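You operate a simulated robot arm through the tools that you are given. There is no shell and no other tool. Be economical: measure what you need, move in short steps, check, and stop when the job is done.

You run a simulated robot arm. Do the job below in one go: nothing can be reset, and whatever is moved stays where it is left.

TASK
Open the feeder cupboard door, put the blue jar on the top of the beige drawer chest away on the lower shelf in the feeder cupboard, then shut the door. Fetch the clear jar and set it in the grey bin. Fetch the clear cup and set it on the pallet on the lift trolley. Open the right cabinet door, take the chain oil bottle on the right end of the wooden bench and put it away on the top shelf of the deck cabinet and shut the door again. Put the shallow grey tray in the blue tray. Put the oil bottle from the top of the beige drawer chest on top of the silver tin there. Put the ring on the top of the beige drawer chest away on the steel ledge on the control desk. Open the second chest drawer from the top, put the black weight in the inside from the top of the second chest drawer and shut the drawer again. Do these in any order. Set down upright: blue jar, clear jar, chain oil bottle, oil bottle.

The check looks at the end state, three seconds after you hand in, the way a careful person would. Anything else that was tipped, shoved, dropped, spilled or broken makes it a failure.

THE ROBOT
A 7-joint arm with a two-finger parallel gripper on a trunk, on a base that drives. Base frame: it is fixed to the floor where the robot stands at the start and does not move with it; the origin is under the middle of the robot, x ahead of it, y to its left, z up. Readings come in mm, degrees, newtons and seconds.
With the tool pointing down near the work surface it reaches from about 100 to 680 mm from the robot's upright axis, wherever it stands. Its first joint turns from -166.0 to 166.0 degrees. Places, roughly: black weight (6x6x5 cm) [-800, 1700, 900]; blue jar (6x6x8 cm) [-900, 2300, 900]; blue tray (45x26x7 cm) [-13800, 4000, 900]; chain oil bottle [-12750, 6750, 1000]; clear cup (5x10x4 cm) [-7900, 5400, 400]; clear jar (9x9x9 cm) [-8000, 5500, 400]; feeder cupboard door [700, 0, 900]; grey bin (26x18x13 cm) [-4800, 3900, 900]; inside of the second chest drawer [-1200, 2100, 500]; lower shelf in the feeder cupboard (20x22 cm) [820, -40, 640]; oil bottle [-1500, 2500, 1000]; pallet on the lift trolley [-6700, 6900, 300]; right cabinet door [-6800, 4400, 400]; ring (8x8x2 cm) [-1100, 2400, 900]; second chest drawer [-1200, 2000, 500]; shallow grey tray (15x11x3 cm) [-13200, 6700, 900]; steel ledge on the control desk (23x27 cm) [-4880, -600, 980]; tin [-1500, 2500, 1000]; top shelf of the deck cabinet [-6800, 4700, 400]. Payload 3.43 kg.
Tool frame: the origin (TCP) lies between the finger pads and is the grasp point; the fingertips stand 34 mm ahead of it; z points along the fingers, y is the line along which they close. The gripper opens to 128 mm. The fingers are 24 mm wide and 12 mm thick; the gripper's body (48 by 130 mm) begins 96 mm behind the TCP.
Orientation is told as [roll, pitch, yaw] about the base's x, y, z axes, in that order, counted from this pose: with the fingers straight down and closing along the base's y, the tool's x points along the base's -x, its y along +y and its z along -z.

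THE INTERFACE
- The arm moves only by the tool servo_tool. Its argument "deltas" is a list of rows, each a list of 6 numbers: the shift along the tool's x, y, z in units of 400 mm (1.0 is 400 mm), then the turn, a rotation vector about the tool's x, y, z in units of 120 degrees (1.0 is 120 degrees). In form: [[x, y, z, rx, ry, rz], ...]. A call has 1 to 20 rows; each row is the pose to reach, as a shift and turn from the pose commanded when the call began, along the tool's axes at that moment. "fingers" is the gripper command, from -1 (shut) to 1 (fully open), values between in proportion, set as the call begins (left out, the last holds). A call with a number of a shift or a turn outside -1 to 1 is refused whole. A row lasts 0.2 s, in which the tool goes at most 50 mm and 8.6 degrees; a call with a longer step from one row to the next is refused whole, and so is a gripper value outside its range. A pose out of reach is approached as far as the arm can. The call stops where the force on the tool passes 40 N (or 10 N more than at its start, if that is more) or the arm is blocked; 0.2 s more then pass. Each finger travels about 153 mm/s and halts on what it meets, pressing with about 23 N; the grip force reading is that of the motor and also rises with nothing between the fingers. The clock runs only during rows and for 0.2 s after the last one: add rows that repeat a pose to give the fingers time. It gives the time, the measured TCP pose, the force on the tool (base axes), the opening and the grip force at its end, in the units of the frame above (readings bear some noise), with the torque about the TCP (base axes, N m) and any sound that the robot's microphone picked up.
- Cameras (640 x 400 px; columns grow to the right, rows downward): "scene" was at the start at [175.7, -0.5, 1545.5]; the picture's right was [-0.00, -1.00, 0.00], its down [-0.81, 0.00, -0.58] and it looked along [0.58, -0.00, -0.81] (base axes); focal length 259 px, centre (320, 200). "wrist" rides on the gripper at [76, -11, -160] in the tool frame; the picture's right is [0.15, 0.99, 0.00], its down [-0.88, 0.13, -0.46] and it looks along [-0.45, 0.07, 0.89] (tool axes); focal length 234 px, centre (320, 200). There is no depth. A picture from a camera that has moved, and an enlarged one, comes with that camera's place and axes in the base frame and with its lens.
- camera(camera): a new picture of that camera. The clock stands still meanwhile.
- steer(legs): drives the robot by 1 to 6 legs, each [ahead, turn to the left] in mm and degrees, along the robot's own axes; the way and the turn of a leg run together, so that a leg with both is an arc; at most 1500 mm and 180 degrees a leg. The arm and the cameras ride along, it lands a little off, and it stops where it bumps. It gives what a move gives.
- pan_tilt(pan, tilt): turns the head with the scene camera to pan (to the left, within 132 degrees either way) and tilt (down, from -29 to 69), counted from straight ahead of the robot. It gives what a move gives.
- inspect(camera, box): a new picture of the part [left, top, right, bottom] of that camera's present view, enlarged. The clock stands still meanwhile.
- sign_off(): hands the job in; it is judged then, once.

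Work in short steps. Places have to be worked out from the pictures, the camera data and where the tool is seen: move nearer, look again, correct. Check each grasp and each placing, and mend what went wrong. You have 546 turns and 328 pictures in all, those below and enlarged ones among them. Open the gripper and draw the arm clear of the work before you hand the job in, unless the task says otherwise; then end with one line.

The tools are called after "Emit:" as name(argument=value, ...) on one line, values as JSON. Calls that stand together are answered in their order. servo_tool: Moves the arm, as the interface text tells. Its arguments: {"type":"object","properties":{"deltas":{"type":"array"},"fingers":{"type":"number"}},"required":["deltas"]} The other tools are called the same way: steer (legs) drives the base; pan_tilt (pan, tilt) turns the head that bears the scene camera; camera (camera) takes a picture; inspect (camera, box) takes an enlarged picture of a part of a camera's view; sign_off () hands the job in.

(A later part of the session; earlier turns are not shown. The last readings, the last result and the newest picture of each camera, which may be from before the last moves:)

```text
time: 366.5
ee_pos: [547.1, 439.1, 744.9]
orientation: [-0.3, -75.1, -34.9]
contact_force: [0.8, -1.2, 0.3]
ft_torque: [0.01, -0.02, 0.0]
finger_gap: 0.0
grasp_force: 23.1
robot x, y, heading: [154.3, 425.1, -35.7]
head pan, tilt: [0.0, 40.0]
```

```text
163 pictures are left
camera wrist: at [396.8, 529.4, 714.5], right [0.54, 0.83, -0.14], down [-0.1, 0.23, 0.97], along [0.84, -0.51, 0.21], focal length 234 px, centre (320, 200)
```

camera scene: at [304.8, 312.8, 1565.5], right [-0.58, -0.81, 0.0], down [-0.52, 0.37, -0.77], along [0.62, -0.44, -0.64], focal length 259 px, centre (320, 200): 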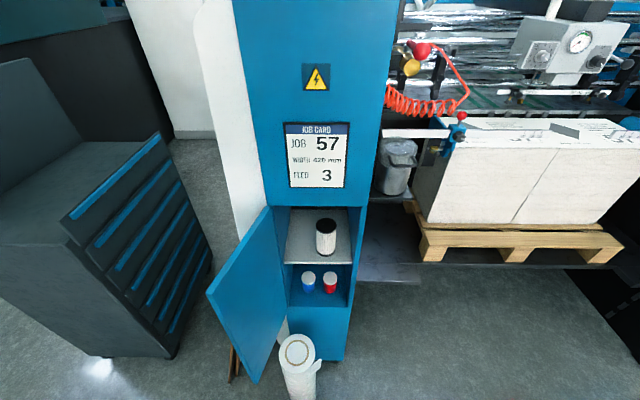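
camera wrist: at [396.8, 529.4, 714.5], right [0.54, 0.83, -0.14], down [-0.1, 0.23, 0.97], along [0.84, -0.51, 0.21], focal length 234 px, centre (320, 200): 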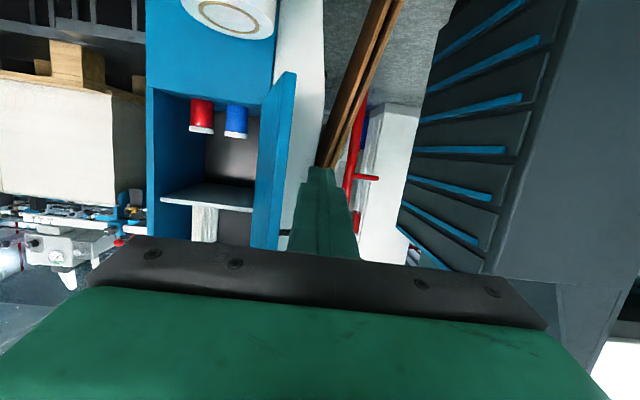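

The door stands edge-on just right of the fingers. I move forward outside it and begin sweeping it closed.

Emit:
servo_tool(deltas=[[-0.0325, -0.0425, 0.121, 0, 0, 0], [-0.065, -0.055, 0.2415, 0, 0, 0], [-0.094, -0.0675, 0.35, 0, 0, 0], [-0.095, -0.11, 0.353, 0, 0, 0], [-0.0956, -0.145, 0.355, 0, 0, 0], [-0.094, -0.175, 0.35, 0, 0, 0], [-0.092, -0.205, 0.343, 0, 0, 0], [-0.09, -0.233, 0.335, 0, 0, 0], [-0.088, -0.2625, 0.328, 0, 0, 0], [-0.088, -0.29, 0.328, 0, 0, 0], [-0.088, -0.3175, 0.328, 0, 0, 0], [-0.088, -0.345, 0.329, 0, 0, 0], [-0.089, -0.375, 0.331, 0, 0, 0]])

Emit:
camera(camera="scene")

```text
refused: row 1 steps farther than a row can; nothing moved
```

```text
162 pictures are left
camera scene: at [304.8, 312.8, 1565.5], right [-0.58, -0.81, 0.0], down [-0.52, 0.37, -0.77], along [0.62, -0.44, -0.64], focal length 259 px, centre (320, 200)
```

scene: 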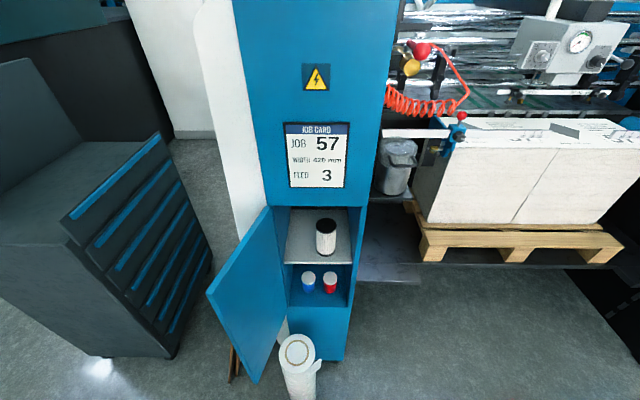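

The first row was too long; I resend with shorter initial steps.

Emit:
servo_tool(deltas=[[-0.026, -0.03, 0.097, 0, 0, 0], [-0.05, -0.045, 0.19, 0, 0, 0], [-0.075, -0.057, 0.28, 0, 0, 0], [-0.094, -0.0675, 0.35, 0, 0, 0], [-0.095, -0.11, 0.353, 0, 0, 0], [-0.0956, -0.145, 0.355, 0, 0, 0], [-0.094, -0.175, 0.35, 0, 0, 0], [-0.092, -0.205, 0.343, 0, 0, 0], [-0.09, -0.233, 0.335, 0, 0, 0], [-0.088, -0.2625, 0.328, 0, 0, 0], [-0.088, -0.29, 0.328, 0, 0, 0], [-0.088, -0.3175, 0.328, 0, 0, 0], [-0.088, -0.345, 0.329, 0, 0, 0], [-0.089, -0.375, 0.331, 0, 0, 0]])

Emit:
camera(camera="scene")

```text
time: 367.5
ee_pos: [640.0, 348.5, 744.3]
orientation: [0.6, -74.9, -35.2]
contact_force: [-4.9, 8.6, 2.5]
ft_torque: [-0.14, -0.05, -0.19]
finger_gap: 0.0
grasp_force: 23.5
robot x, y, heading: [149.6, 425.6, -35.2]
head pan, tilt: [0.0, 40.0]
stopped in row 4: the force on the tool passed its limit at 74 N (the readings are from after the stop); the commanded pose is now the measured one
```

```text
161 pictures are left
camera scene: at [304.6, 313.3, 1565.5], right [-0.58, -0.82, 0.0], down [-0.52, 0.37, -0.77], along [0.62, -0.44, -0.64], focal length 259 px, centre (320, 200)
```

scene: 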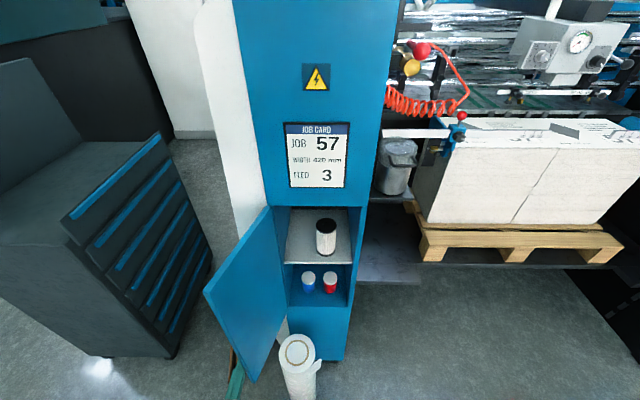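

The finger touches the door's outer face. I ease back 13 mm and push sideways slowly.

Emit:
servo_tool(deltas=[[0.0085, 0, -0.031, 0, 0, 0], [0.0085, -0.02, -0.031, 0, 0, 0], [0.0085, -0.0425, -0.031, 0, 0, 0], [0.0085, -0.065, -0.031, 0, 0, 0], [0.0085, -0.0875, -0.031, 0, 0, 0], [0.0085, -0.11, -0.031, 0, 0, 0], [0.0085, -0.1325, -0.031, 0, 0, 0], [0.006, -0.155, -0.022, 0, 0, 0], [0.003, -0.1775, -0.011, 0, 0, 0], [0, -0.2, 0, 0, 0, 0], [0, -0.2225, 0, 0, 0, 0], [0, -0.245, 0, 0, 0, 0], [0, -0.2675, 0, 0, 0, 0]])

Emit:
camera(camera="scene")

```text
time: 369.3
ee_pos: [598.8, 310.3, 743.2]
orientation: [1.0, -74.8, -35.5]
contact_force: [-10.8, 10.5, 7.2]
ft_torque: [-0.25, -0.08, -0.25]
finger_gap: 0.0
grasp_force: 23.2
robot x, y, heading: [150.5, 420.3, -35.7]
head pan, tilt: [0.0, 40.0]
stopped in row 8: the force on the tool passed its limit at 54 N (the readings are from after the stop); the commanded pose is now the measured one
```

```text
160 pictures are left
camera scene: at [303.8, 313.5, 1565.6], right [-0.58, -0.82, 0.0], down [-0.52, 0.37, -0.77], along [0.62, -0.44, -0.64], focal length 259 px, centre (320, 200)
```

scene: 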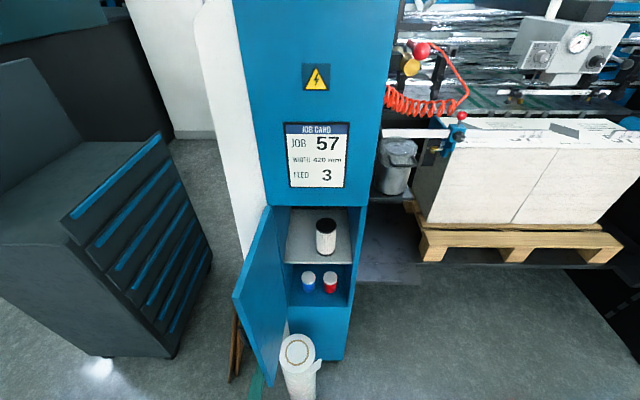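

The door is closing, with some axial friction. I ease back another 20 mm and continue pushing sideways.

Emit:
servo_tool(deltas=[[0.013, 0, -0.048, 0, 0, 0], [0.013, -0.02, -0.048, 0, 0, 0], [0.013, -0.04, -0.048, 0, 0, 0], [0.013, -0.06, -0.048, 0, 0, 0], [0.013, -0.08, -0.048, 0, 0, 0], [0.013, -0.1, -0.048, 0, 0, 0], [0.013, -0.12, -0.048, 0, 0, 0], [0.013, -0.14, -0.048, 0, 0, 0], [0.013, -0.16, -0.048, 0, 0, 0], [0.01, -0.18, -0.036, 0, 0, 0], [0.005, -0.2, -0.02, 0, 0, 0], [0, -0.22, 0, 0, 0, 0], [-0.005, -0.24, 0.02, 0, 0, 0]])

Emit:
camera(camera="scene")

```text
time: 372.1
ee_pos: [550.5, 223.7, 741.7]
orientation: [1.0, -74.8, -35.6]
contact_force: [-0.1, -0.7, 0.5]
ft_torque: [0.03, 0.0, 0.03]
finger_gap: 0.0
grasp_force: 23.1
robot x, y, heading: [150.9, 427.0, -35.2]
head pan, tilt: [0.0, 40.0]
```

```text
159 pictures are left
camera scene: at [304.4, 313.2, 1565.5], right [-0.58, -0.82, 0.0], down [-0.52, 0.37, -0.77], along [0.62, -0.44, -0.64], focal length 259 px, centre (320, 200)
```

scene: 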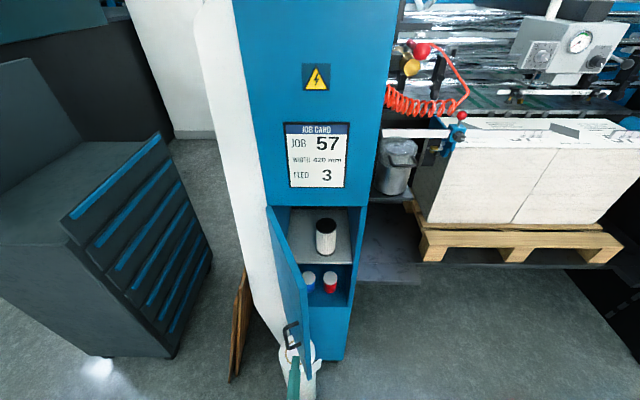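

Door is about 70° now. I continue along the arc, turning the push inward.

Emit:
servo_tool(deltas=[[-0.012, -0.0475, 0.0435, 0, 0, 0], [-0.016, -0.075, 0.06, 0, 0, 0], [-0.0215, -0.1, 0.08, 0, 0, 0], [-0.0267, -0.1275, 0.099, 0, 0, 0], [-0.0325, -0.155, 0.121, 0, 0, 0], [-0.038, -0.173, 0.14, 0, 0, 0], [-0.043, -0.19, 0.159, 0, 0, 0], [-0.0485, -0.209, 0.18, 0, 0, 0], [-0.054, -0.2275, 0.2, 0, 0, 0], [-0.061, -0.242, 0.226, 0, 0, 0], [-0.0676, -0.255, 0.251, 0, 0, 0], [-0.074, -0.27, 0.275, 0, 0, 0], [-0.0806, -0.28, 0.2995, 0, 0, 0], [-0.088, -0.2875, 0.328, 0, 0, 0], [-0.0956, -0.295, 0.355, 0, 0, 0], [-0.102, -0.3, 0.379, 0, 0, 0]])

Emit:
camera(camera="scene")

```text
time: 375.5
ee_pos: [611.9, 36.1, 741.8]
orientation: [1.0, -74.7, -35.7]
contact_force: [-1.0, -0.2, 0.0]
ft_torque: [-0.01, 0.0, -0.02]
finger_gap: 0.2
grasp_force: 22.4
robot x, y, heading: [147.8, 425.9, -35.3]
head pan, tilt: [0.0, 40.0]
```

```text
158 pictures are left
camera scene: at [304.4, 313.1, 1565.5], right [-0.58, -0.82, 0.0], down [-0.52, 0.37, -0.77], along [0.62, -0.44, -0.64], focal length 259 px, centre (320, 200)
```

scene: 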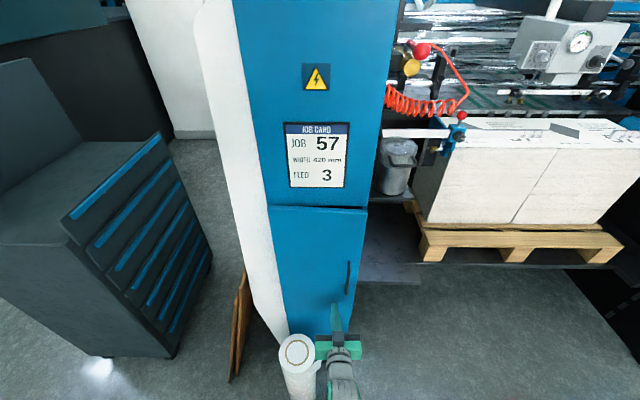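

Nearly shut. I press straight in until it seats.

Emit:
servo_tool(deltas=[[-0.003, 0, 0.012, 0, 0, 0], [-0.006, 0, 0.024, 0, 0, 0], [-0.01, 0, 0.036, 0, 0, 0], [-0.013, 0, 0.048, 0, 0, 0], [-0.016, 0, 0.06, 0, 0, 0], [-0.019, 0, 0.07, 0, 0, 0], [-0.022, 0, 0.08, 0, 0, 0]])

Emit:
inspect(camera="scene", box=[230, 180, 400, 360])

```text
time: 376.6
ee_pos: [627.2, 25.4, 741.3]
orientation: [1.1, -74.8, -35.7]
contact_force: [-12.4, 12.1, 6.8]
ft_torque: [-0.19, -0.21, 0.02]
finger_gap: 0.1
grasp_force: 23.0
robot x, y, heading: [151.2, 423.4, -35.3]
head pan, tilt: [0.0, 40.0]
stopped in row 5: the force on the tool passed its limit at 55 N (the readings are from after the stop); the commanded pose is now the measured one
```

```text
2.22 times, centred on (315, 270) of scene
camera zoom: at [303.5, 313.9, 1565.6], right [-0.58, -0.82, 0.0], down [-0.52, 0.37, -0.77], along [0.62, -0.44, -0.64], focal length 575 px, centre (331, 44)
```

zoom: 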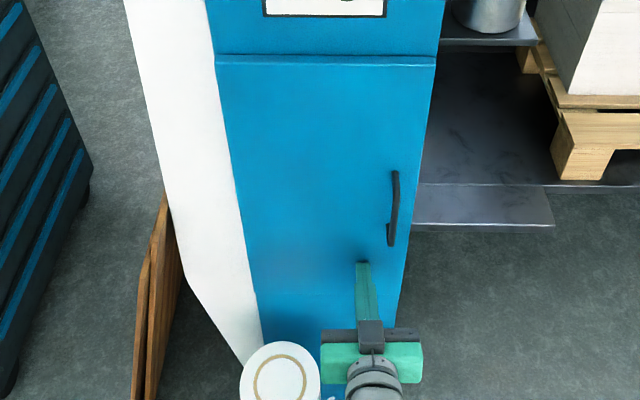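

The feeder door is shut. I back the hand away and raise it, then drive back to the chest for the ring.

Emit:
servo_tool(deltas=[[0, 0, -0.1, 0, 0, 0], [0, 0, -0.2, 0, 0, 0], [0, 0, -0.3, 0, 0, 0], [0, 0, -0.4, 0, 0, 0], [-0.09, 0, -0.45, 0, 0.02, 0], [-0.19, 0, -0.48, 0, 0.06, 0], [-0.29, 0, -0.51, 0, 0.1, 0], [-0.39, 0, -0.54, 0, 0.14, 0], [-0.49, 0, -0.57, 0, 0.18, 0], [-0.59, 0, -0.6, 0, 0.22, 0], [-0.69, 0, -0.63, 0, 0.26, 0], [-0.79, 0, -0.66, 0, 0.3, 0], [-0.89, 0, -0.69, 0, 0.34, 0], [-0.95, 0, -0.71, 0, 0.38, 0]])

Emit:
steer(legs=[[-500, 0], [0, 22], [-1500, 0], [-356, 0], [0, 65.8]])

Emit:
pan_tilt(pan=0, tilt=50)

Emit:
camera(camera="scene")

```text
time: 379.6
ee_pos: [542.0, 33.1, 1020.3]
orientation: [0.5, -48.2, -34.8]
contact_force: [-0.1, 0.1, 0.3]
ft_torque: [-0.01, 0.01, 0.0]
finger_gap: 0.1
grasp_force: 22.8
out of reach, approached as far as the arm can: row 7, 8, 9, 10, 11, 12, 13, 14
robot x, y, heading: [153.9, 420.7, -35.4]
head pan, tilt: [0.0, 40.0]
```

```text
time: 395.7
ee_pos: [-1595.2, 1489.5, 1020.6]
orientation: [0.6, -48.2, 53.1]
contact_force: [-0.3, -0.5, -0.3]
ft_torque: [0.01, 0.0, -0.02]
finger_gap: 0.1
grasp_force: 23.4
robot x, y, heading: [-1998.3, 1111.8, 52.3]
head pan, tilt: [0.0, 40.0]
```

```text
time: 396.4
ee_pos: [-1594.9, 1488.7, 1021.4]
orientation: [0.5, -48.2, 53.1]
contact_force: [-0.1, 0.2, 0.0]
ft_torque: [-0.01, -0.03, 0.01]
finger_gap: 0.2
grasp_force: 23.1
robot x, y, heading: [-1999.3, 1114.6, 52.6]
head pan, tilt: [0.0, 50.0]
```

```text
156 pictures are left
camera scene: at [-1890.5, 1258.0, 1551.3], right [0.79, -0.61, 0.0], down [-0.47, -0.61, -0.64], along [0.39, 0.51, -0.77], focal length 259 px, centre (320, 200)
```

scene: 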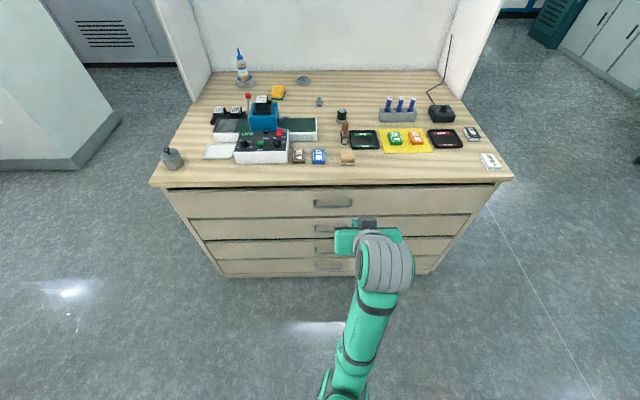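

I raise and extend the arm toward the ring's line before driving in.

Emit:
servo_tool(deltas=[[-0.08, 0.01, -0.04, 0, 0.01, 0], [-0.17, 0.02, -0.08, 0, 0.02, 0], [-0.26, 0.03, -0.1, 0, 0.03, 0], [-0.35, 0.06, -0.1, 0, 0.045, 0], [-0.44, 0.1, -0.08, 0, 0.06, 0], [-0.53, 0.14, -0.04, 0, 0.075, 0], [-0.62, 0.18, 0.0, 0, 0.09, 0], [-0.71, 0.22, 0.06, 0, 0.105, 0], [-0.8, 0.26, 0.12, 0, 0.12, 0], [-0.89, 0.3, 0.18, 0, 0.135, 0], [-0.97, 0.325, 0.24, 0, 0.15, 0]], fingers=0.8)

Emit:
camera(camera="scene")

```text
time: 398.8
ee_pos: [-1499.3, 1832.5, 1246.9]
orientation: [0.4, -30.1, 53.2]
contact_force: [1.0, 0.1, 0.1]
ft_torque: [0.04, 0.07, 0.05]
finger_gap: 115.2
grasp_force: 0.1
robot x, y, heading: [-2000.0, 1114.3, 52.4]
head pan, tilt: [0.0, 50.0]
```

```text
155 pictures are left
camera scene: at [-1890.2, 1257.9, 1551.3], right [0.79, -0.61, 0.0], down [-0.47, -0.61, -0.64], along [0.39, 0.51, -0.77], focal length 259 px, centre (320, 200)
```

scene: 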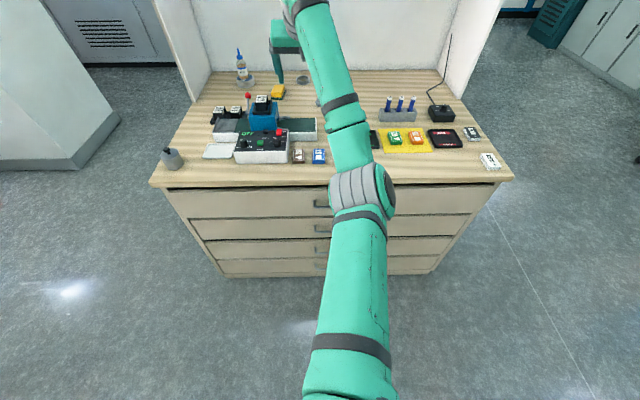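

To keep the elbow between the stamp and the press, I drive forward with a slight leftward slant, ending near u≈790, v≈-260.

Emit:
steer(legs=[[0, 9], [585, 0], [0, -9]])

Emit:
camera(camera="scene")

Emit:
camera(camera="wrist")

```text
time: 403.6
ee_pos: [-1229.9, 2360.1, 1245.9]
orientation: [0.5, -30.3, 53.8]
contact_force: [-0.9, 0.3, -0.2]
ft_torque: [-0.03, 0.01, -0.04]
finger_gap: 115.2
grasp_force: 0.0
robot x, y, heading: [-1719.7, 1637.2, 52.9]
head pan, tilt: [0.0, 50.0]
```

```text
154 pictures are left
camera scene: at [-1613.3, 1781.9, 1551.3], right [0.8, -0.6, 0.0], down [-0.46, -0.61, -0.64], along [0.39, 0.51, -0.77], focal length 259 px, centre (320, 200)
```

scene: 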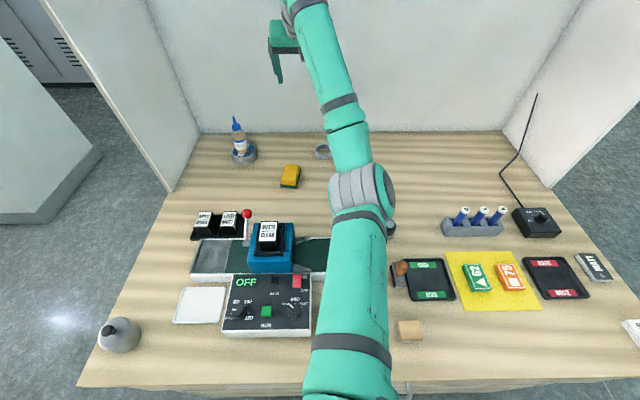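

```text
153 pictures are left
camera wrist: at [-1306.4, 2234.8, 1345.8], right [-0.88, 0.48, -0.07], down [0.21, 0.5, 0.84], along [0.44, 0.72, -0.54], focal length 234 px, centre (320, 200)
```

wrist: 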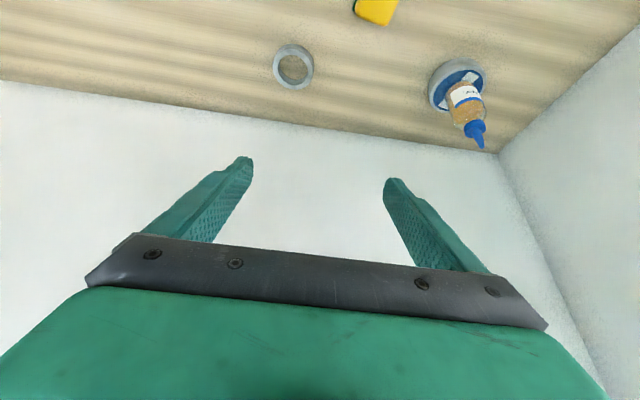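

Ring ≈(-1125,2400); elbow is in the clear corridor. I descend to 90 mm before the ring, gripper opened 115 mm.

Emit:
servo_tool(deltas=[[0.03, -0.026, 0.09, 0, 0, 0], [0.06, -0.052, 0.185, 0, 0, 0], [0.09, -0.078, 0.28, 0, 0, 0], [0.12, -0.103, 0.37, 0, 0, 0], [0.15, -0.129, 0.46, 0, 0, 0], [0.183, -0.155, 0.555, 0, 0, 0]])

Emit:
camera(camera="wrist")

Emit:
camera(camera="scene")

```text
time: 405.0
ee_pos: [-1150.9, 2366.1, 1015.3]
orientation: [0.3, -30.3, 53.9]
contact_force: [0.8, -0.1, -0.5]
ft_torque: [-0.03, -0.01, 0.01]
finger_gap: 115.0
grasp_force: 0.3
robot x, y, heading: [-1719.2, 1636.4, 53.1]
head pan, tilt: [0.0, 50.0]
```

```text
152 pictures are left
camera wrist: at [-1228.0, 2240.4, 1114.8], right [-0.88, 0.48, -0.07], down [0.21, 0.5, 0.84], along [0.44, 0.72, -0.54], focal length 234 px, centre (320, 200)
```

wrist: 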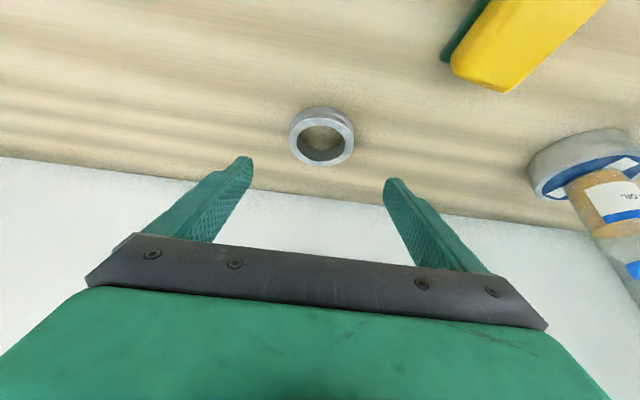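

```text
151 pictures are left
camera scene: at [-1613.4, 1781.7, 1551.3], right [0.8, -0.6, 0.0], down [-0.46, -0.61, -0.64], along [0.39, 0.51, -0.77], focal length 259 px, centre (320, 200)
```

scene: 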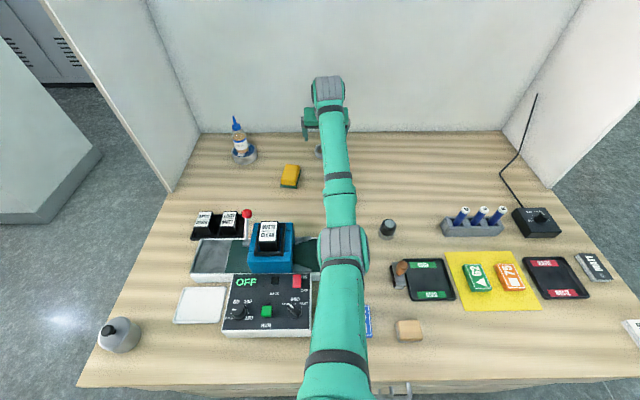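

Ring top centre triangulates to (-1125,2401,905). I descend so that the fingertips straddle it.

Emit:
servo_tool(deltas=[[0.015, 0, 0.07, 0, 0, 0], [0.03, 0, 0.13, 0, 0, 0], [0.045, -0.002, 0.185, 0, 0, 0], [0.05, -0.002, 0.21, 0, 0, 0]])

Emit:
camera(camera="wrist")

```text
time: 406.0
ee_pos: [-1137.7, 2384.5, 936.0]
orientation: [0.3, -30.3, 53.9]
contact_force: [-4.6, -6.9, 9.2]
ft_torque: [-0.52, -0.32, -0.55]
finger_gap: 115.0
grasp_force: 0.1
robot x, y, heading: [-1719.6, 1639.6, 53.2]
head pan, tilt: [0.0, 50.0]
```

```text
150 pictures are left
camera wrist: at [-1215.0, 2258.4, 1035.4], right [-0.87, 0.48, -0.07], down [0.21, 0.5, 0.84], along [0.44, 0.72, -0.54], focal length 234 px, centre (320, 200)
```

wrist: 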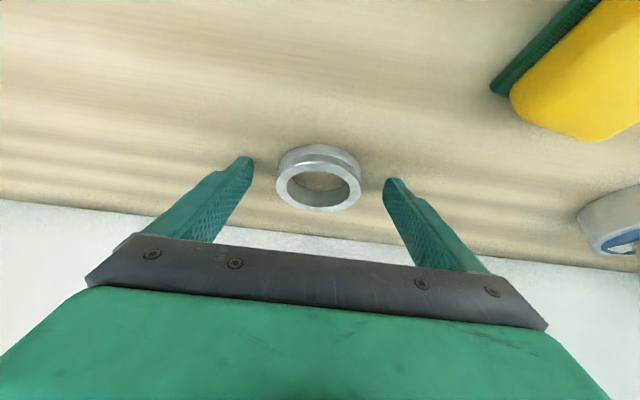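

The tips touch the table, level with the ring. I lift 2 mm and close on the ring.

Emit:
servo_tool(deltas=[[-0.003, 0, -0.005, 0, 0, 0], [-0.003, 0, -0.005, 0, 0, 0], [-0.003, 0, -0.005, 0, 0, 0], [-0.003, 0, -0.005, 0, 0, 0]], fingers=-0.2)

Emit:
servo_tool(deltas=[[-0.04, 0, -0.06, 0, 0, 0], [-0.08, 0, -0.13, 0, 0, 0], [-0.12, 0, -0.21, 0, 0, 0], [-0.16, 0, -0.3, 0, 0, 0]])

Emit:
camera(camera="wrist")

```text
time: 407.0
ee_pos: [-1136.0, 2383.7, 935.9]
orientation: [0.4, -30.2, 53.8]
contact_force: [-0.7, 1.1, -0.7]
ft_torque: [-0.03, 0.0, 0.03]
finger_gap: 76.2
grasp_force: 23.4
robot x, y, heading: [-1721.5, 1635.6, 52.9]
head pan, tilt: [0.0, 50.0]
```

```text
time: 408.0
ee_pos: [-1136.0, 2377.6, 1071.7]
orientation: [0.4, -30.1, 53.9]
contact_force: [-0.3, 0.0, -1.7]
ft_torque: [-0.02, 0.03, 0.0]
finger_gap: 76.3
grasp_force: 23.2
robot x, y, heading: [-1718.2, 1636.2, 53.2]
head pan, tilt: [0.0, 50.0]
```

```text
149 pictures are left
camera wrist: at [-1213.5, 2253.2, 1171.5], right [-0.88, 0.48, -0.07], down [0.21, 0.5, 0.84], along [0.43, 0.72, -0.54], focal length 234 px, centre (320, 200)
```

wrist: 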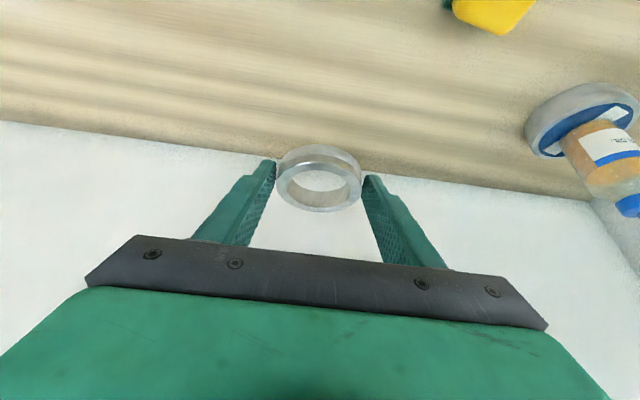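

The ring is held at the tips. I raise it, back away from the chest, and turn toward the control desk to look.

Emit:
servo_tool(deltas=[[-0.05, 0, -0.09, 0, 0, 0], [-0.1, 0, -0.18, 0, 0, 0], [-0.15, 0, -0.27, 0, 0, 0], [-0.2, 0, -0.36, 0, 0, 0], [-0.22, 0, -0.43, 0, 0, 0]])

Emit:
steer(legs=[[-600, 0], [0, 159]])

Emit:
pan_tilt(pan=0, tilt=20)

Emit:
camera(camera="scene")

```text
time: 409.2
ee_pos: [-1146.5, 2370.1, 1263.5]
orientation: [0.4, -30.1, 53.8]
contact_force: [-0.6, 1.1, -1.4]
ft_torque: [-0.03, 0.0, 0.01]
finger_gap: 76.0
grasp_force: 22.9
robot x, y, heading: [-1719.0, 1639.6, 53.0]
head pan, tilt: [0.0, 50.0]
```

```text
time: 420.2
ee_pos: [-2846.1, 625.7, 1263.5]
orientation: [0.4, -30.1, -143.7]
contact_force: [0.1, 1.0, -0.3]
ft_torque: [0.01, -0.03, -0.01]
finger_gap: 76.0
grasp_force: 22.7
robot x, y, heading: [-2080.9, 1153.5, -144.4]
head pan, tilt: [0.0, 50.0]
```

```text
time: 421.1
ee_pos: [-2846.7, 625.9, 1264.7]
orientation: [0.4, -30.2, -143.5]
contact_force: [0.3, 0.3, -0.3]
ft_torque: [-0.03, -0.04, 0.0]
finger_gap: 76.0
grasp_force: 22.9
robot x, y, heading: [-2079.6, 1155.5, -144.3]
head pan, tilt: [0.0, 20.0]
```

```text
148 pictures are left
camera scene: at [-2243.1, 1038.5, 1596.8], right [-0.58, 0.81, 0.0], down [0.28, 0.2, -0.94], along [-0.76, -0.55, -0.34], focal length 259 px, centre (320, 200)
```

scene: 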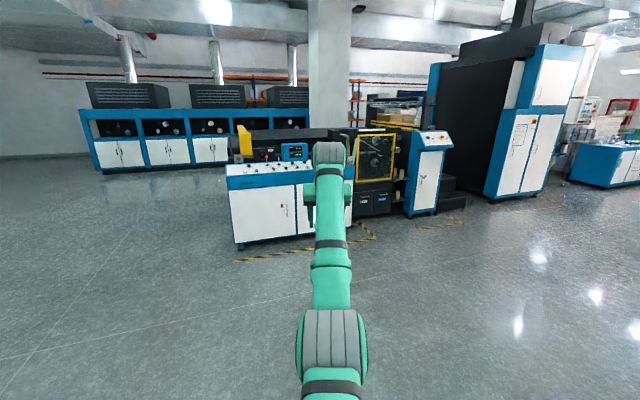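

The desk with white doors and buttons seems to be the control desk; the ledge is near its right end. I drive 1400 mm closer and look.

Emit:
steer(legs=[[1400, 0]])

Emit:
pan_tilt(pan=-20, tilt=25)

Emit:
camera(camera="scene")

```text
time: 428.1
ee_pos: [-3975.1, -203.3, 1263.8]
orientation: [0.4, -30.3, -143.0]
contact_force: [0.5, -0.3, -1.7]
ft_torque: [-0.01, -0.02, 0.01]
finger_gap: 75.8
grasp_force: 23.5
robot x, y, heading: [-3215.8, 335.0, -143.7]
head pan, tilt: [0.0, 20.0]
```

```text
time: 428.9
ee_pos: [-3974.5, -202.5, 1264.4]
orientation: [0.4, -30.3, -143.0]
contact_force: [-0.4, 1.2, -1.4]
ft_torque: [-0.03, -0.03, 0.01]
finger_gap: 76.0
grasp_force: 23.1
robot x, y, heading: [-3211.5, 332.1, -144.0]
head pan, tilt: [-20.0, 25.0]
```

```text
147 pictures are left
camera scene: at [-3388.5, 244.9, 1588.8], right [-0.28, 0.96, 0.0], down [0.41, 0.12, -0.91], along [-0.87, -0.25, -0.42], focal length 259 px, centre (320, 200)
```

scene: 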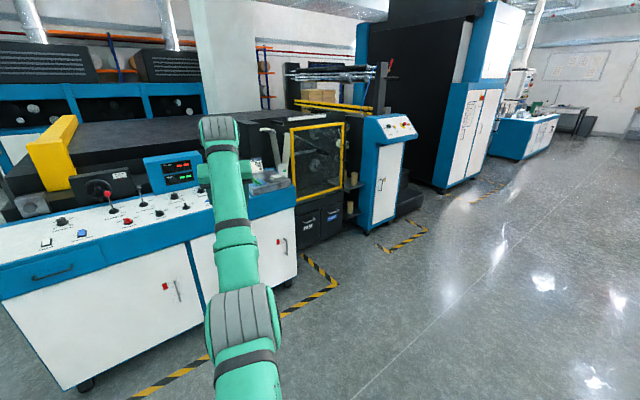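

I see a greyish plate at the desk's right end. I zoom on it.

Emit:
inspect(camera="scene", box=[180, 110, 320, 230])

Emit:
camera(camera="wrist")

```text
3.33 times, centred on (250, 170) of scene
camera zoom: at [-3388.5, 244.9, 1588.8], right [-0.28, 0.96, 0.0], down [0.41, 0.12, -0.91], along [-0.87, -0.25, -0.42], focal length 862 px, centre (553, 300)
```

zoom: 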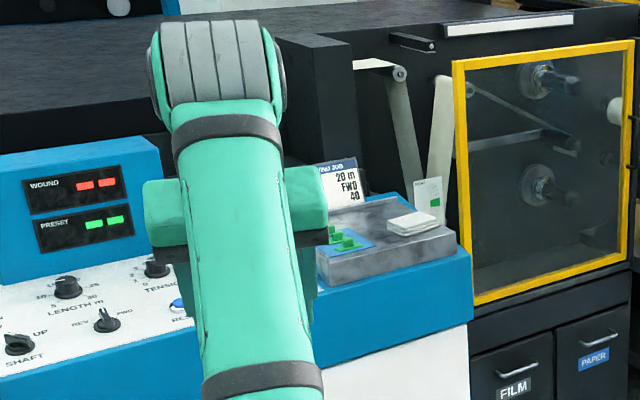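

```text
145 pictures are left
camera wrist: at [-3866.5, -105.3, 1364.2], right [0.7, -0.71, -0.07], down [-0.35, -0.42, 0.84], along [-0.62, -0.56, -0.54], focal length 234 px, centre (320, 200)
```

wrist: 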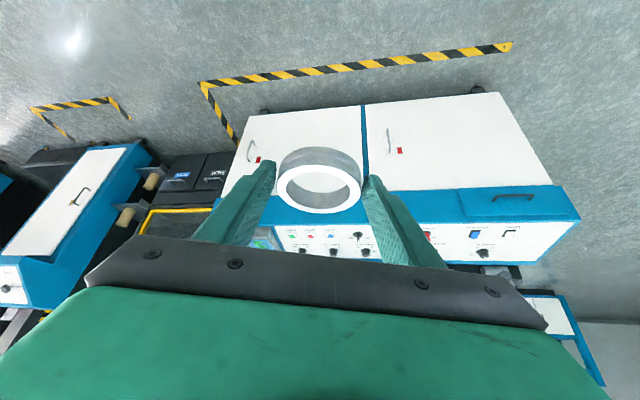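

The steel ledge is the raised grey plate at the desk's right end, partly occupied by a pad and a white block. I retract the arm, then drive nearer, facing the ledge.

Emit:
servo_tool(deltas=[[0.09, 0, -0.052, 0, 0, 0], [0.18, 0, -0.104, 0, 0, 0], [0.27, 0, -0.156, 0, 0, 0], [0.36, 0, -0.208, 0, 0, 0], [0.45, 0, -0.26, 0, 0, 0], [0.54, 0, -0.312, 0, 0, 0], [0.63, 0, -0.364, 0, 0, 0], [0.72, 0, -0.416, 0, 0, 0]])

Emit:
steer(legs=[[0, -13.4], [1080, 0], [0, 17.4]])

Emit:
pan_tilt(pan=0, tilt=40)

Emit:
camera(camera="scene")

```text
time: 430.7
ee_pos: [-3706.6, -0.6, 1265.5]
orientation: [0.3, -30.1, -143.0]
contact_force: [0.2, 0.9, -1.5]
ft_torque: [0.05, -0.05, -0.01]
finger_gap: 75.7
grasp_force: 22.4
robot x, y, heading: [-3213.8, 333.8, -143.8]
head pan, tilt: [-20.0, 25.0]
```

```text
time: 438.0
ee_pos: [-4627.9, -452.2, 1264.9]
orientation: [0.4, -30.2, -138.2]
contact_force: [-0.4, -1.1, -0.4]
ft_torque: [0.02, 0.02, -0.02]
finger_gap: 76.1
grasp_force: 23.2
robot x, y, heading: [-4166.3, -75.1, -138.7]
head pan, tilt: [-20.0, 25.0]
```

```text
time: 438.9
ee_pos: [-4627.5, -451.6, 1265.5]
orientation: [0.4, -30.2, -138.3]
contact_force: [0.4, -0.3, -1.7]
ft_torque: [0.02, -0.02, -0.03]
finger_gap: 76.1
grasp_force: 22.9
robot x, y, heading: [-4164.4, -76.4, -138.9]
head pan, tilt: [0.0, 40.0]
```

```text
144 pictures are left
camera scene: at [-4308.9, -202.2, 1565.5], right [-0.66, 0.75, 0.0], down [0.48, 0.42, -0.77], along [-0.58, -0.5, -0.64], focal length 259 px, centre (320, 200)
```

scene: 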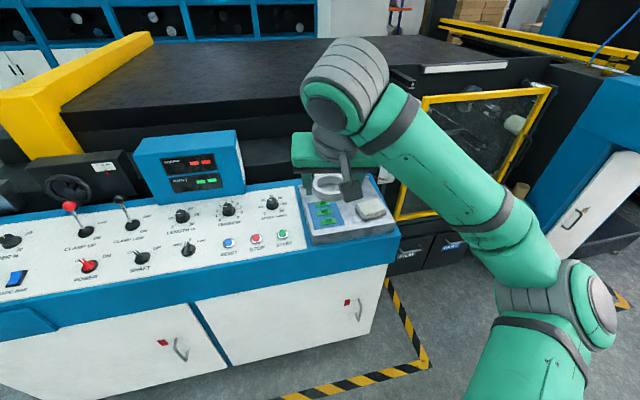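

Close now; I zoom on the ledge.

Emit:
inspect(camera="scene", box=[280, 150, 420, 260])

Emit:
camera(camera="wrist")

```text
3.64 times, centred on (350, 205) of scene
camera zoom: at [-4308.9, -202.2, 1565.5], right [-0.66, 0.75, 0.0], down [0.48, 0.42, -0.77], along [-0.58, -0.5, -0.64], focal length 941 px, centre (211, 182)
```

zoom: 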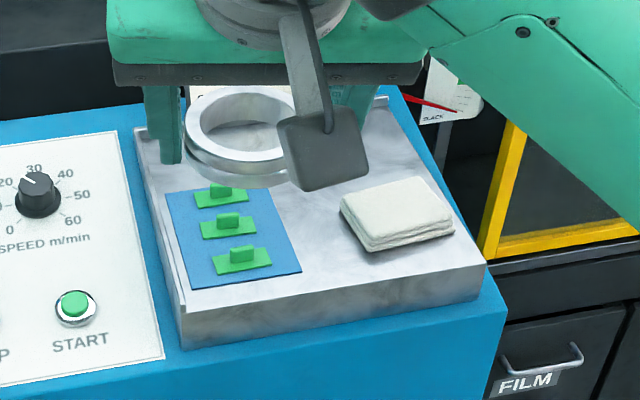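

```text
142 pictures are left
camera wrist: at [-4527.7, -345.8, 1365.3], right [0.76, -0.65, -0.07], down [-0.31, -0.45, 0.84], along [-0.58, -0.61, -0.54], focal length 234 px, centre (320, 200)
```

wrist: 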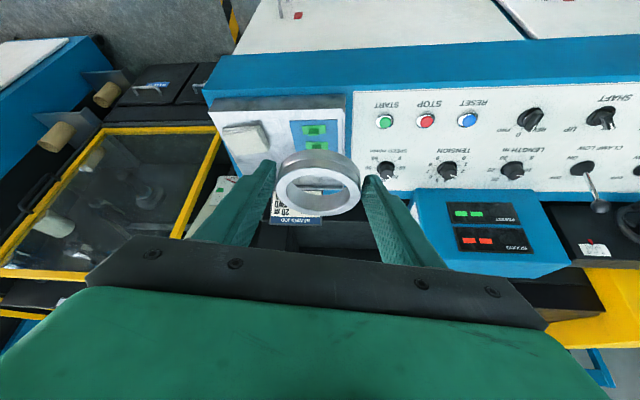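

Ledge corners give its centre (-4883,-590); the free spot is behind the pad and block, near (-4929,-626). I drive 280 mm closer.

Emit:
steer(legs=[[280, 0]])

Emit:
camera(camera="wrist")

Emit:
camera(camera="scene")

```text
time: 440.8
ee_pos: [-4830.6, -634.9, 1265.6]
orientation: [0.5, -30.1, -137.9]
contact_force: [-0.3, 0.3, -0.3]
ft_torque: [0.07, -0.03, -0.02]
finger_gap: 75.8
grasp_force: 22.6
robot x, y, heading: [-4370.5, -258.0, -138.8]
head pan, tilt: [0.0, 40.0]
```

```text
141 pictures are left
camera wrist: at [-4732.4, -528.2, 1365.3], right [0.76, -0.65, -0.07], down [-0.31, -0.45, 0.84], along [-0.57, -0.61, -0.54], focal length 234 px, centre (320, 200)
```

wrist: 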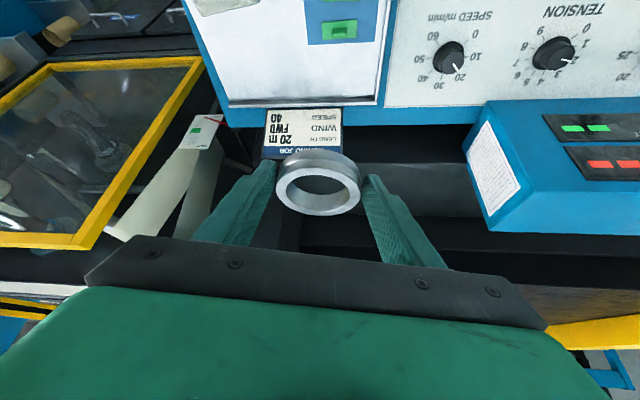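

```text
140 pictures are left
camera scene: at [-4514.3, -383.6, 1565.4], right [-0.66, 0.75, 0.0], down [0.48, 0.43, -0.77], along [-0.57, -0.51, -0.64], focal length 259 px, centre (320, 200)
```

scene: 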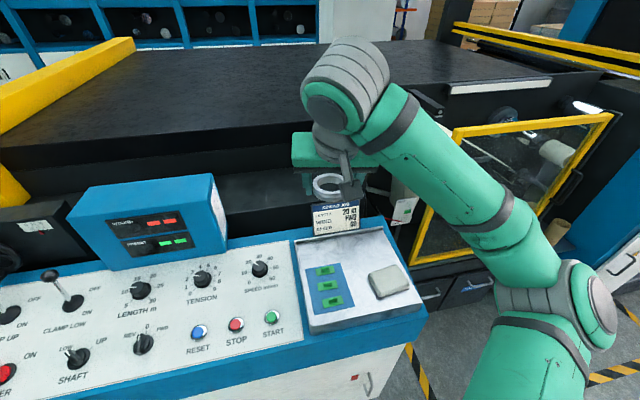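

Now the whole ledge is visible: the back-right area is free, ring centre target (-4957,-598). I move over it, squaring the tool, down to z≈1080.

Emit:
servo_tool(deltas=[[0.02, -0.06, 0.05, -0.007, 0, -0.013], [0.04, -0.12, 0.12, -0.015, 0, -0.026], [0.06, -0.18, 0.2, -0.022, 0, -0.038], [0.08, -0.23, 0.28, -0.03, 0, -0.051], [0.1, -0.27, 0.37, -0.037, 0, -0.064], [0.116, -0.289, 0.467, -0.044, 0, -0.0765]])

Emit:
camera(camera="wrist")

Emit:
inspect(camera="scene", box=[270, 170, 450, 340])

```text
time: 442.2
ee_pos: [-4952.1, -583.0, 1080.8]
orientation: [0.3, -30.1, -127.3]
contact_force: [-0.2, -0.6, -1.5]
ft_torque: [0.03, -0.04, -0.02]
finger_gap: 75.9
grasp_force: 23.2
robot x, y, heading: [-4371.9, -263.0, -138.6]
head pan, tilt: [0.0, 40.0]
```

```text
139 pictures are left
camera wrist: at [-4874.0, -460.3, 1179.5], right [0.87, -0.5, -0.07], down [-0.22, -0.5, 0.84], along [-0.45, -0.71, -0.54], focal length 234 px, centre (320, 200)
```

wrist: 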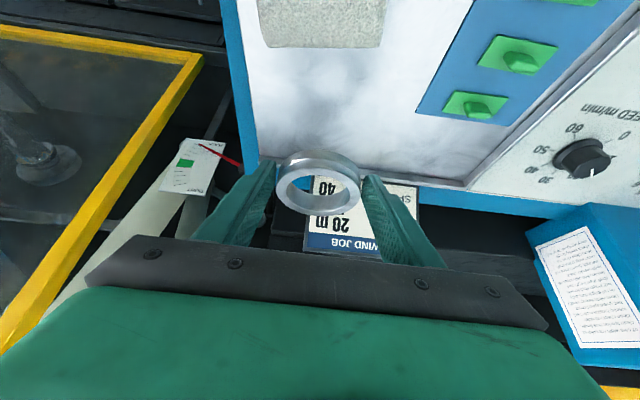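

```text
2.35 times, centred on (360, 255) of scene
camera zoom: at [-4514.1, -383.5, 1565.5], right [-0.66, 0.75, 0.0], down [0.48, 0.42, -0.77], along [-0.57, -0.51, -0.64], focal length 609 px, centre (226, 71)
```

zoom: 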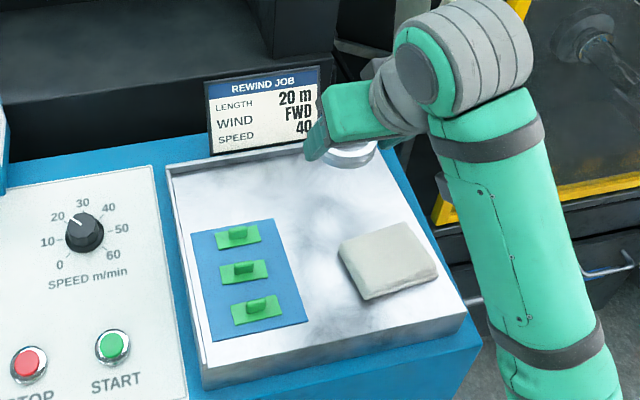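

The ring is over the free back-right area with margins all around. I lower 55 mm, shifting 8 mm toward me.

Emit:
servo_tool(deltas=[[0.03, 0, 0.036, 0, 0, 0], [0.06, 0, 0.075, 0, 0, 0], [0.084, 0, 0.108, 0, 0, 0], [0.084, 0, 0.108, 0, 0, 0]])

Emit:
camera(camera="wrist")

```text
time: 443.2
ee_pos: [-4944.0, -577.7, 1023.9]
orientation: [0.3, -30.2, -127.3]
contact_force: [0.1, -0.8, -0.3]
ft_torque: [0.04, -0.04, 0.0]
finger_gap: 75.9
grasp_force: 23.1
robot x, y, heading: [-4368.6, -260.4, -138.6]
head pan, tilt: [0.0, 40.0]
```

```text
137 pictures are left
camera wrist: at [-4866.0, -454.9, 1124.3], right [0.86, -0.5, -0.07], down [-0.22, -0.5, 0.84], along [-0.45, -0.71, -0.54], focal length 234 px, centre (320, 200)
```

wrist: 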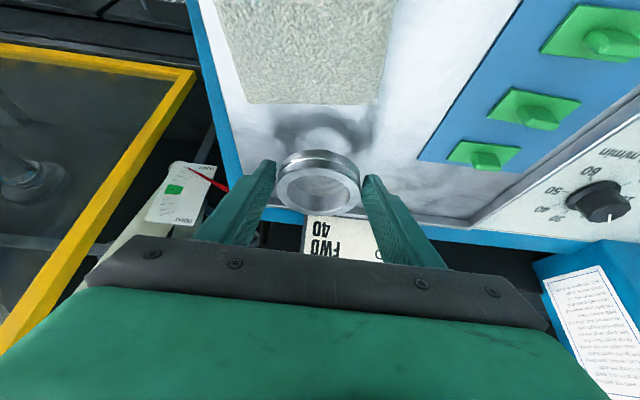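

The shadow shows it's still above the plate. I keep lowering gently.

Emit:
servo_tool(deltas=[[0.006, 0, 0.011, 0, 0, 0], [0.012, 0, 0.022, 0, 0, 0], [0.018, 0, 0.033, 0, 0, 0], [0.022, 0, 0.04, 0, 0, 0], [0.022, 0, 0.04, 0, 0, 0]])

Emit:
camera(camera="wrist")

```text
time: 444.4
ee_pos: [-4944.1, -580.2, 1008.4]
orientation: [0.3, -30.3, -127.3]
contact_force: [1.7, 0.9, 6.2]
ft_torque: [0.16, 0.19, -0.08]
finger_gap: 75.6
grasp_force: 22.6
robot x, y, heading: [-4366.6, -257.9, -138.4]
head pan, tilt: [0.0, 40.0]
```

```text
136 pictures are left
camera wrist: at [-4865.5, -457.1, 1107.2], right [0.86, -0.5, -0.07], down [-0.22, -0.5, 0.84], along [-0.45, -0.71, -0.54], focal length 234 px, centre (320, 200)
```

wrist: 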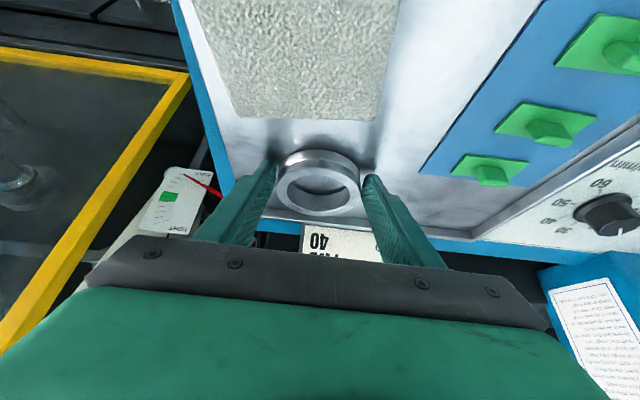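

Contact (6 N). I open slightly and lift straight up.

Emit:
servo_tool(deltas=[[0, 0, 0, 0, 0, 0], [0, 0, 0, 0, 0, 0], [-0.03, 0, -0.052, 0, 0, 0], [-0.07, 0, -0.12, 0, 0, 0], [-0.12, 0, -0.2, 0, 0, 0], [-0.17, 0, -0.29, 0, 0, 0], [-0.22, 0, -0.38, 0, 0, 0]], fingers=0.36)

Emit:
camera(camera="wrist")

Emit:
inspect(camera="scene", box=[270, 170, 450, 340])

```text
time: 446.0
ee_pos: [-4944.2, -581.6, 1181.5]
orientation: [0.4, -30.2, -127.4]
contact_force: [-0.4, -1.0, -0.2]
ft_torque: [-0.02, -0.04, 0.02]
finger_gap: 86.9
grasp_force: 0.0
robot x, y, heading: [-4370.8, -257.8, -138.5]
head pan, tilt: [0.0, 40.0]
```

```text
135 pictures are left
camera wrist: at [-4865.9, -458.2, 1281.6], right [0.86, -0.5, -0.07], down [-0.22, -0.5, 0.84], along [-0.45, -0.71, -0.54], focal length 234 px, centre (320, 200)
```

wrist: 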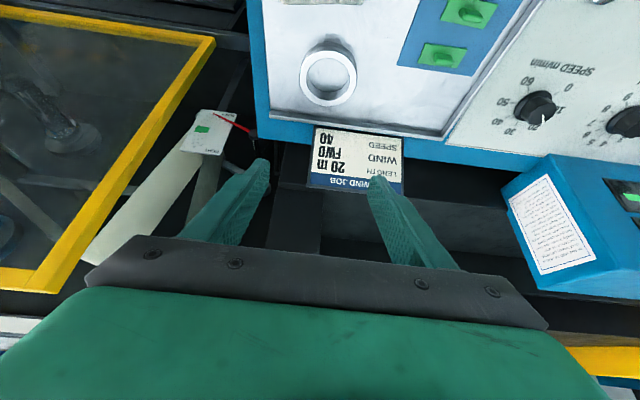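

```text
2.35 times, centred on (360, 255) of scene
camera zoom: at [-4514.3, -383.6, 1565.4], right [-0.66, 0.75, 0.0], down [0.48, 0.43, -0.77], along [-0.57, -0.51, -0.64], focal length 609 px, centre (226, 71)
```

zoom: 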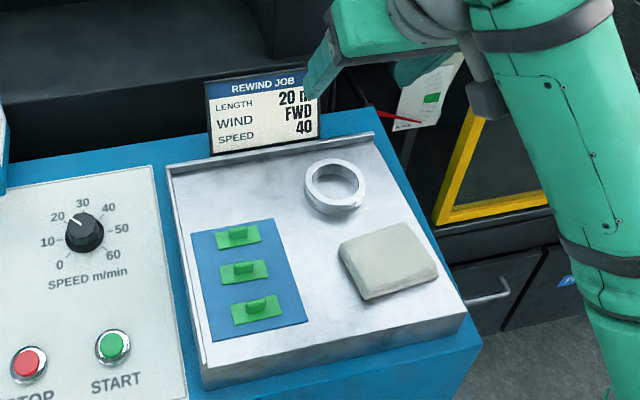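

The ring lies flat on the steel ledge. I back away, raise the arm a little and turn toward the remaining work area to look.

Emit:
steer(legs=[[-650, 0], [0, -118]])

Emit:
pan_tilt(pan=35, tilt=15)

Emit:
camera(camera="scene")

Emit:
pan_tilt(pan=-20, tilt=15)

Emit:
camera(camera="scene")

```text
time: 455.1
ee_pos: [-3931.0, 822.0, 1180.9]
orientation: [0.3, -30.2, 116.1]
contact_force: [0.5, 0.3, -0.4]
ft_torque: [-0.01, -0.01, -0.06]
finger_gap: 86.9
grasp_force: 0.1
robot x, y, heading: [-3899.8, 165.1, 104.8]
head pan, tilt: [0.0, 40.0]
```

```text
time: 456.1
ee_pos: [-3932.3, 821.3, 1182.5]
orientation: [0.4, -30.2, 116.1]
contact_force: [-0.3, 0.6, -1.1]
ft_torque: [0.02, 0.0, 0.01]
finger_gap: 86.9
grasp_force: 0.0
robot x, y, heading: [-3902.4, 164.6, 104.7]
head pan, tilt: [35.0, 15.0]
```

```text
133 pictures are left
camera scene: at [-3999.6, 324.9, 1604.9], right [0.65, 0.76, 0.0], down [0.2, -0.17, -0.97], along [-0.74, 0.62, -0.26], focal length 259 px, centre (320, 200)
```

scene: 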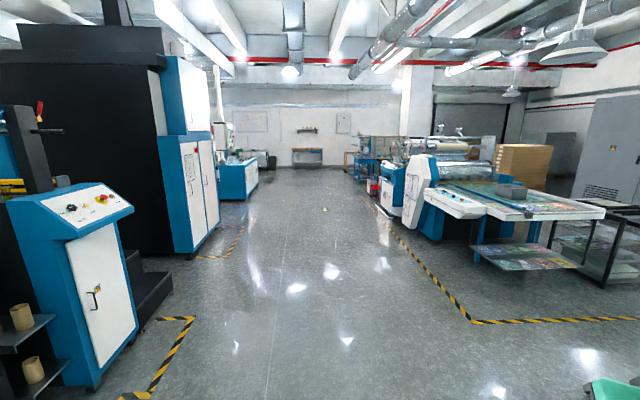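

```text
time: 457.3
ee_pos: [-3931.5, 821.7, 1181.4]
orientation: [0.3, -30.2, 116.1]
contact_force: [0.3, 1.0, -0.8]
ft_torque: [-0.01, -0.01, 0.01]
finger_gap: 87.1
grasp_force: 0.1
robot x, y, heading: [-3899.0, 158.4, 104.7]
head pan, tilt: [-20.0, 15.0]
```

```text
132 pictures are left
camera scene: at [-3919.9, 357.5, 1605.0], right [1.0, -0.09, 0.0], down [-0.02, -0.26, -0.97], along [0.09, 0.96, -0.26], focal length 259 px, centre (320, 200)
```

scene: 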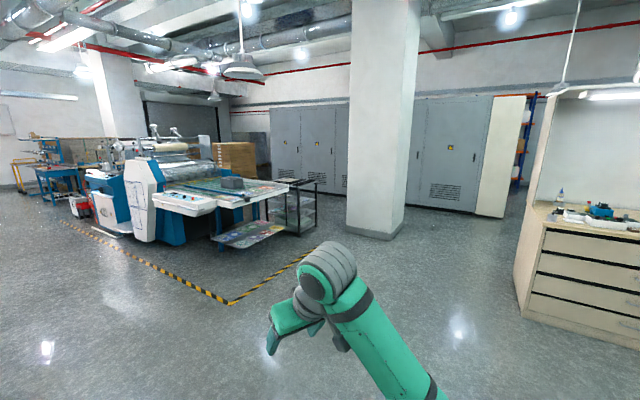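

The overview shows the aisle and the deck machine beyond; everything is aligned to the same rotated axes. I drive down the aisle toward the clear jar and cup area.

Emit:
steer(legs=[[0, 29.4], [1500, 0], [1500, 0], [1500, 0], [1300, 0]])

Emit:
pan_tilt(pan=-50, tilt=25)

Emit:
camera(camera="scene")

```text
time: 486.8
ee_pos: [-8341.0, 4904.9, 1180.9]
orientation: [0.3, -30.2, 147.3]
contact_force: [0.3, 0.3, -0.7]
ft_torque: [0.04, 0.0, -0.02]
finger_gap: 87.1
grasp_force: 0.1
robot x, y, heading: [-7970.4, 4360.1, 136.0]
head pan, tilt: [-20.0, 15.0]
```

```text
time: 487.8
ee_pos: [-8341.2, 4905.9, 1182.3]
orientation: [0.3, -30.2, 147.3]
contact_force: [0.0, 0.1, 0.7]
ft_torque: [-0.02, 0.01, -0.01]
finger_gap: 87.1
grasp_force: 0.1
robot x, y, heading: [-7967.4, 4358.9, 136.2]
head pan, tilt: [-50.0, 25.0]
```

```text
131 pictures are left
camera scene: at [-8043.1, 4523.0, 1588.8], right [1.0, -0.07, 0.0], down [-0.03, -0.42, -0.91], along [0.06, 0.9, -0.42], focal length 259 px, centre (320, 200)
```

scene: 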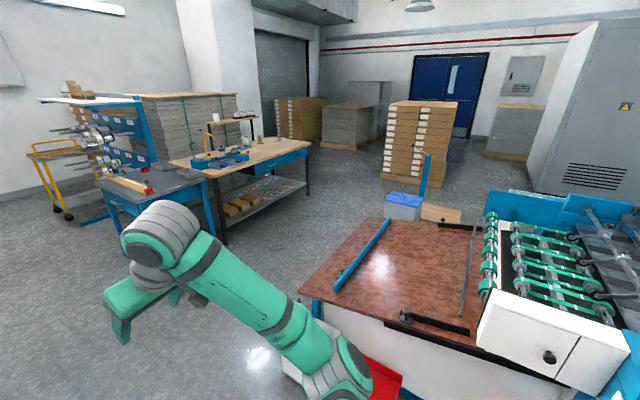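

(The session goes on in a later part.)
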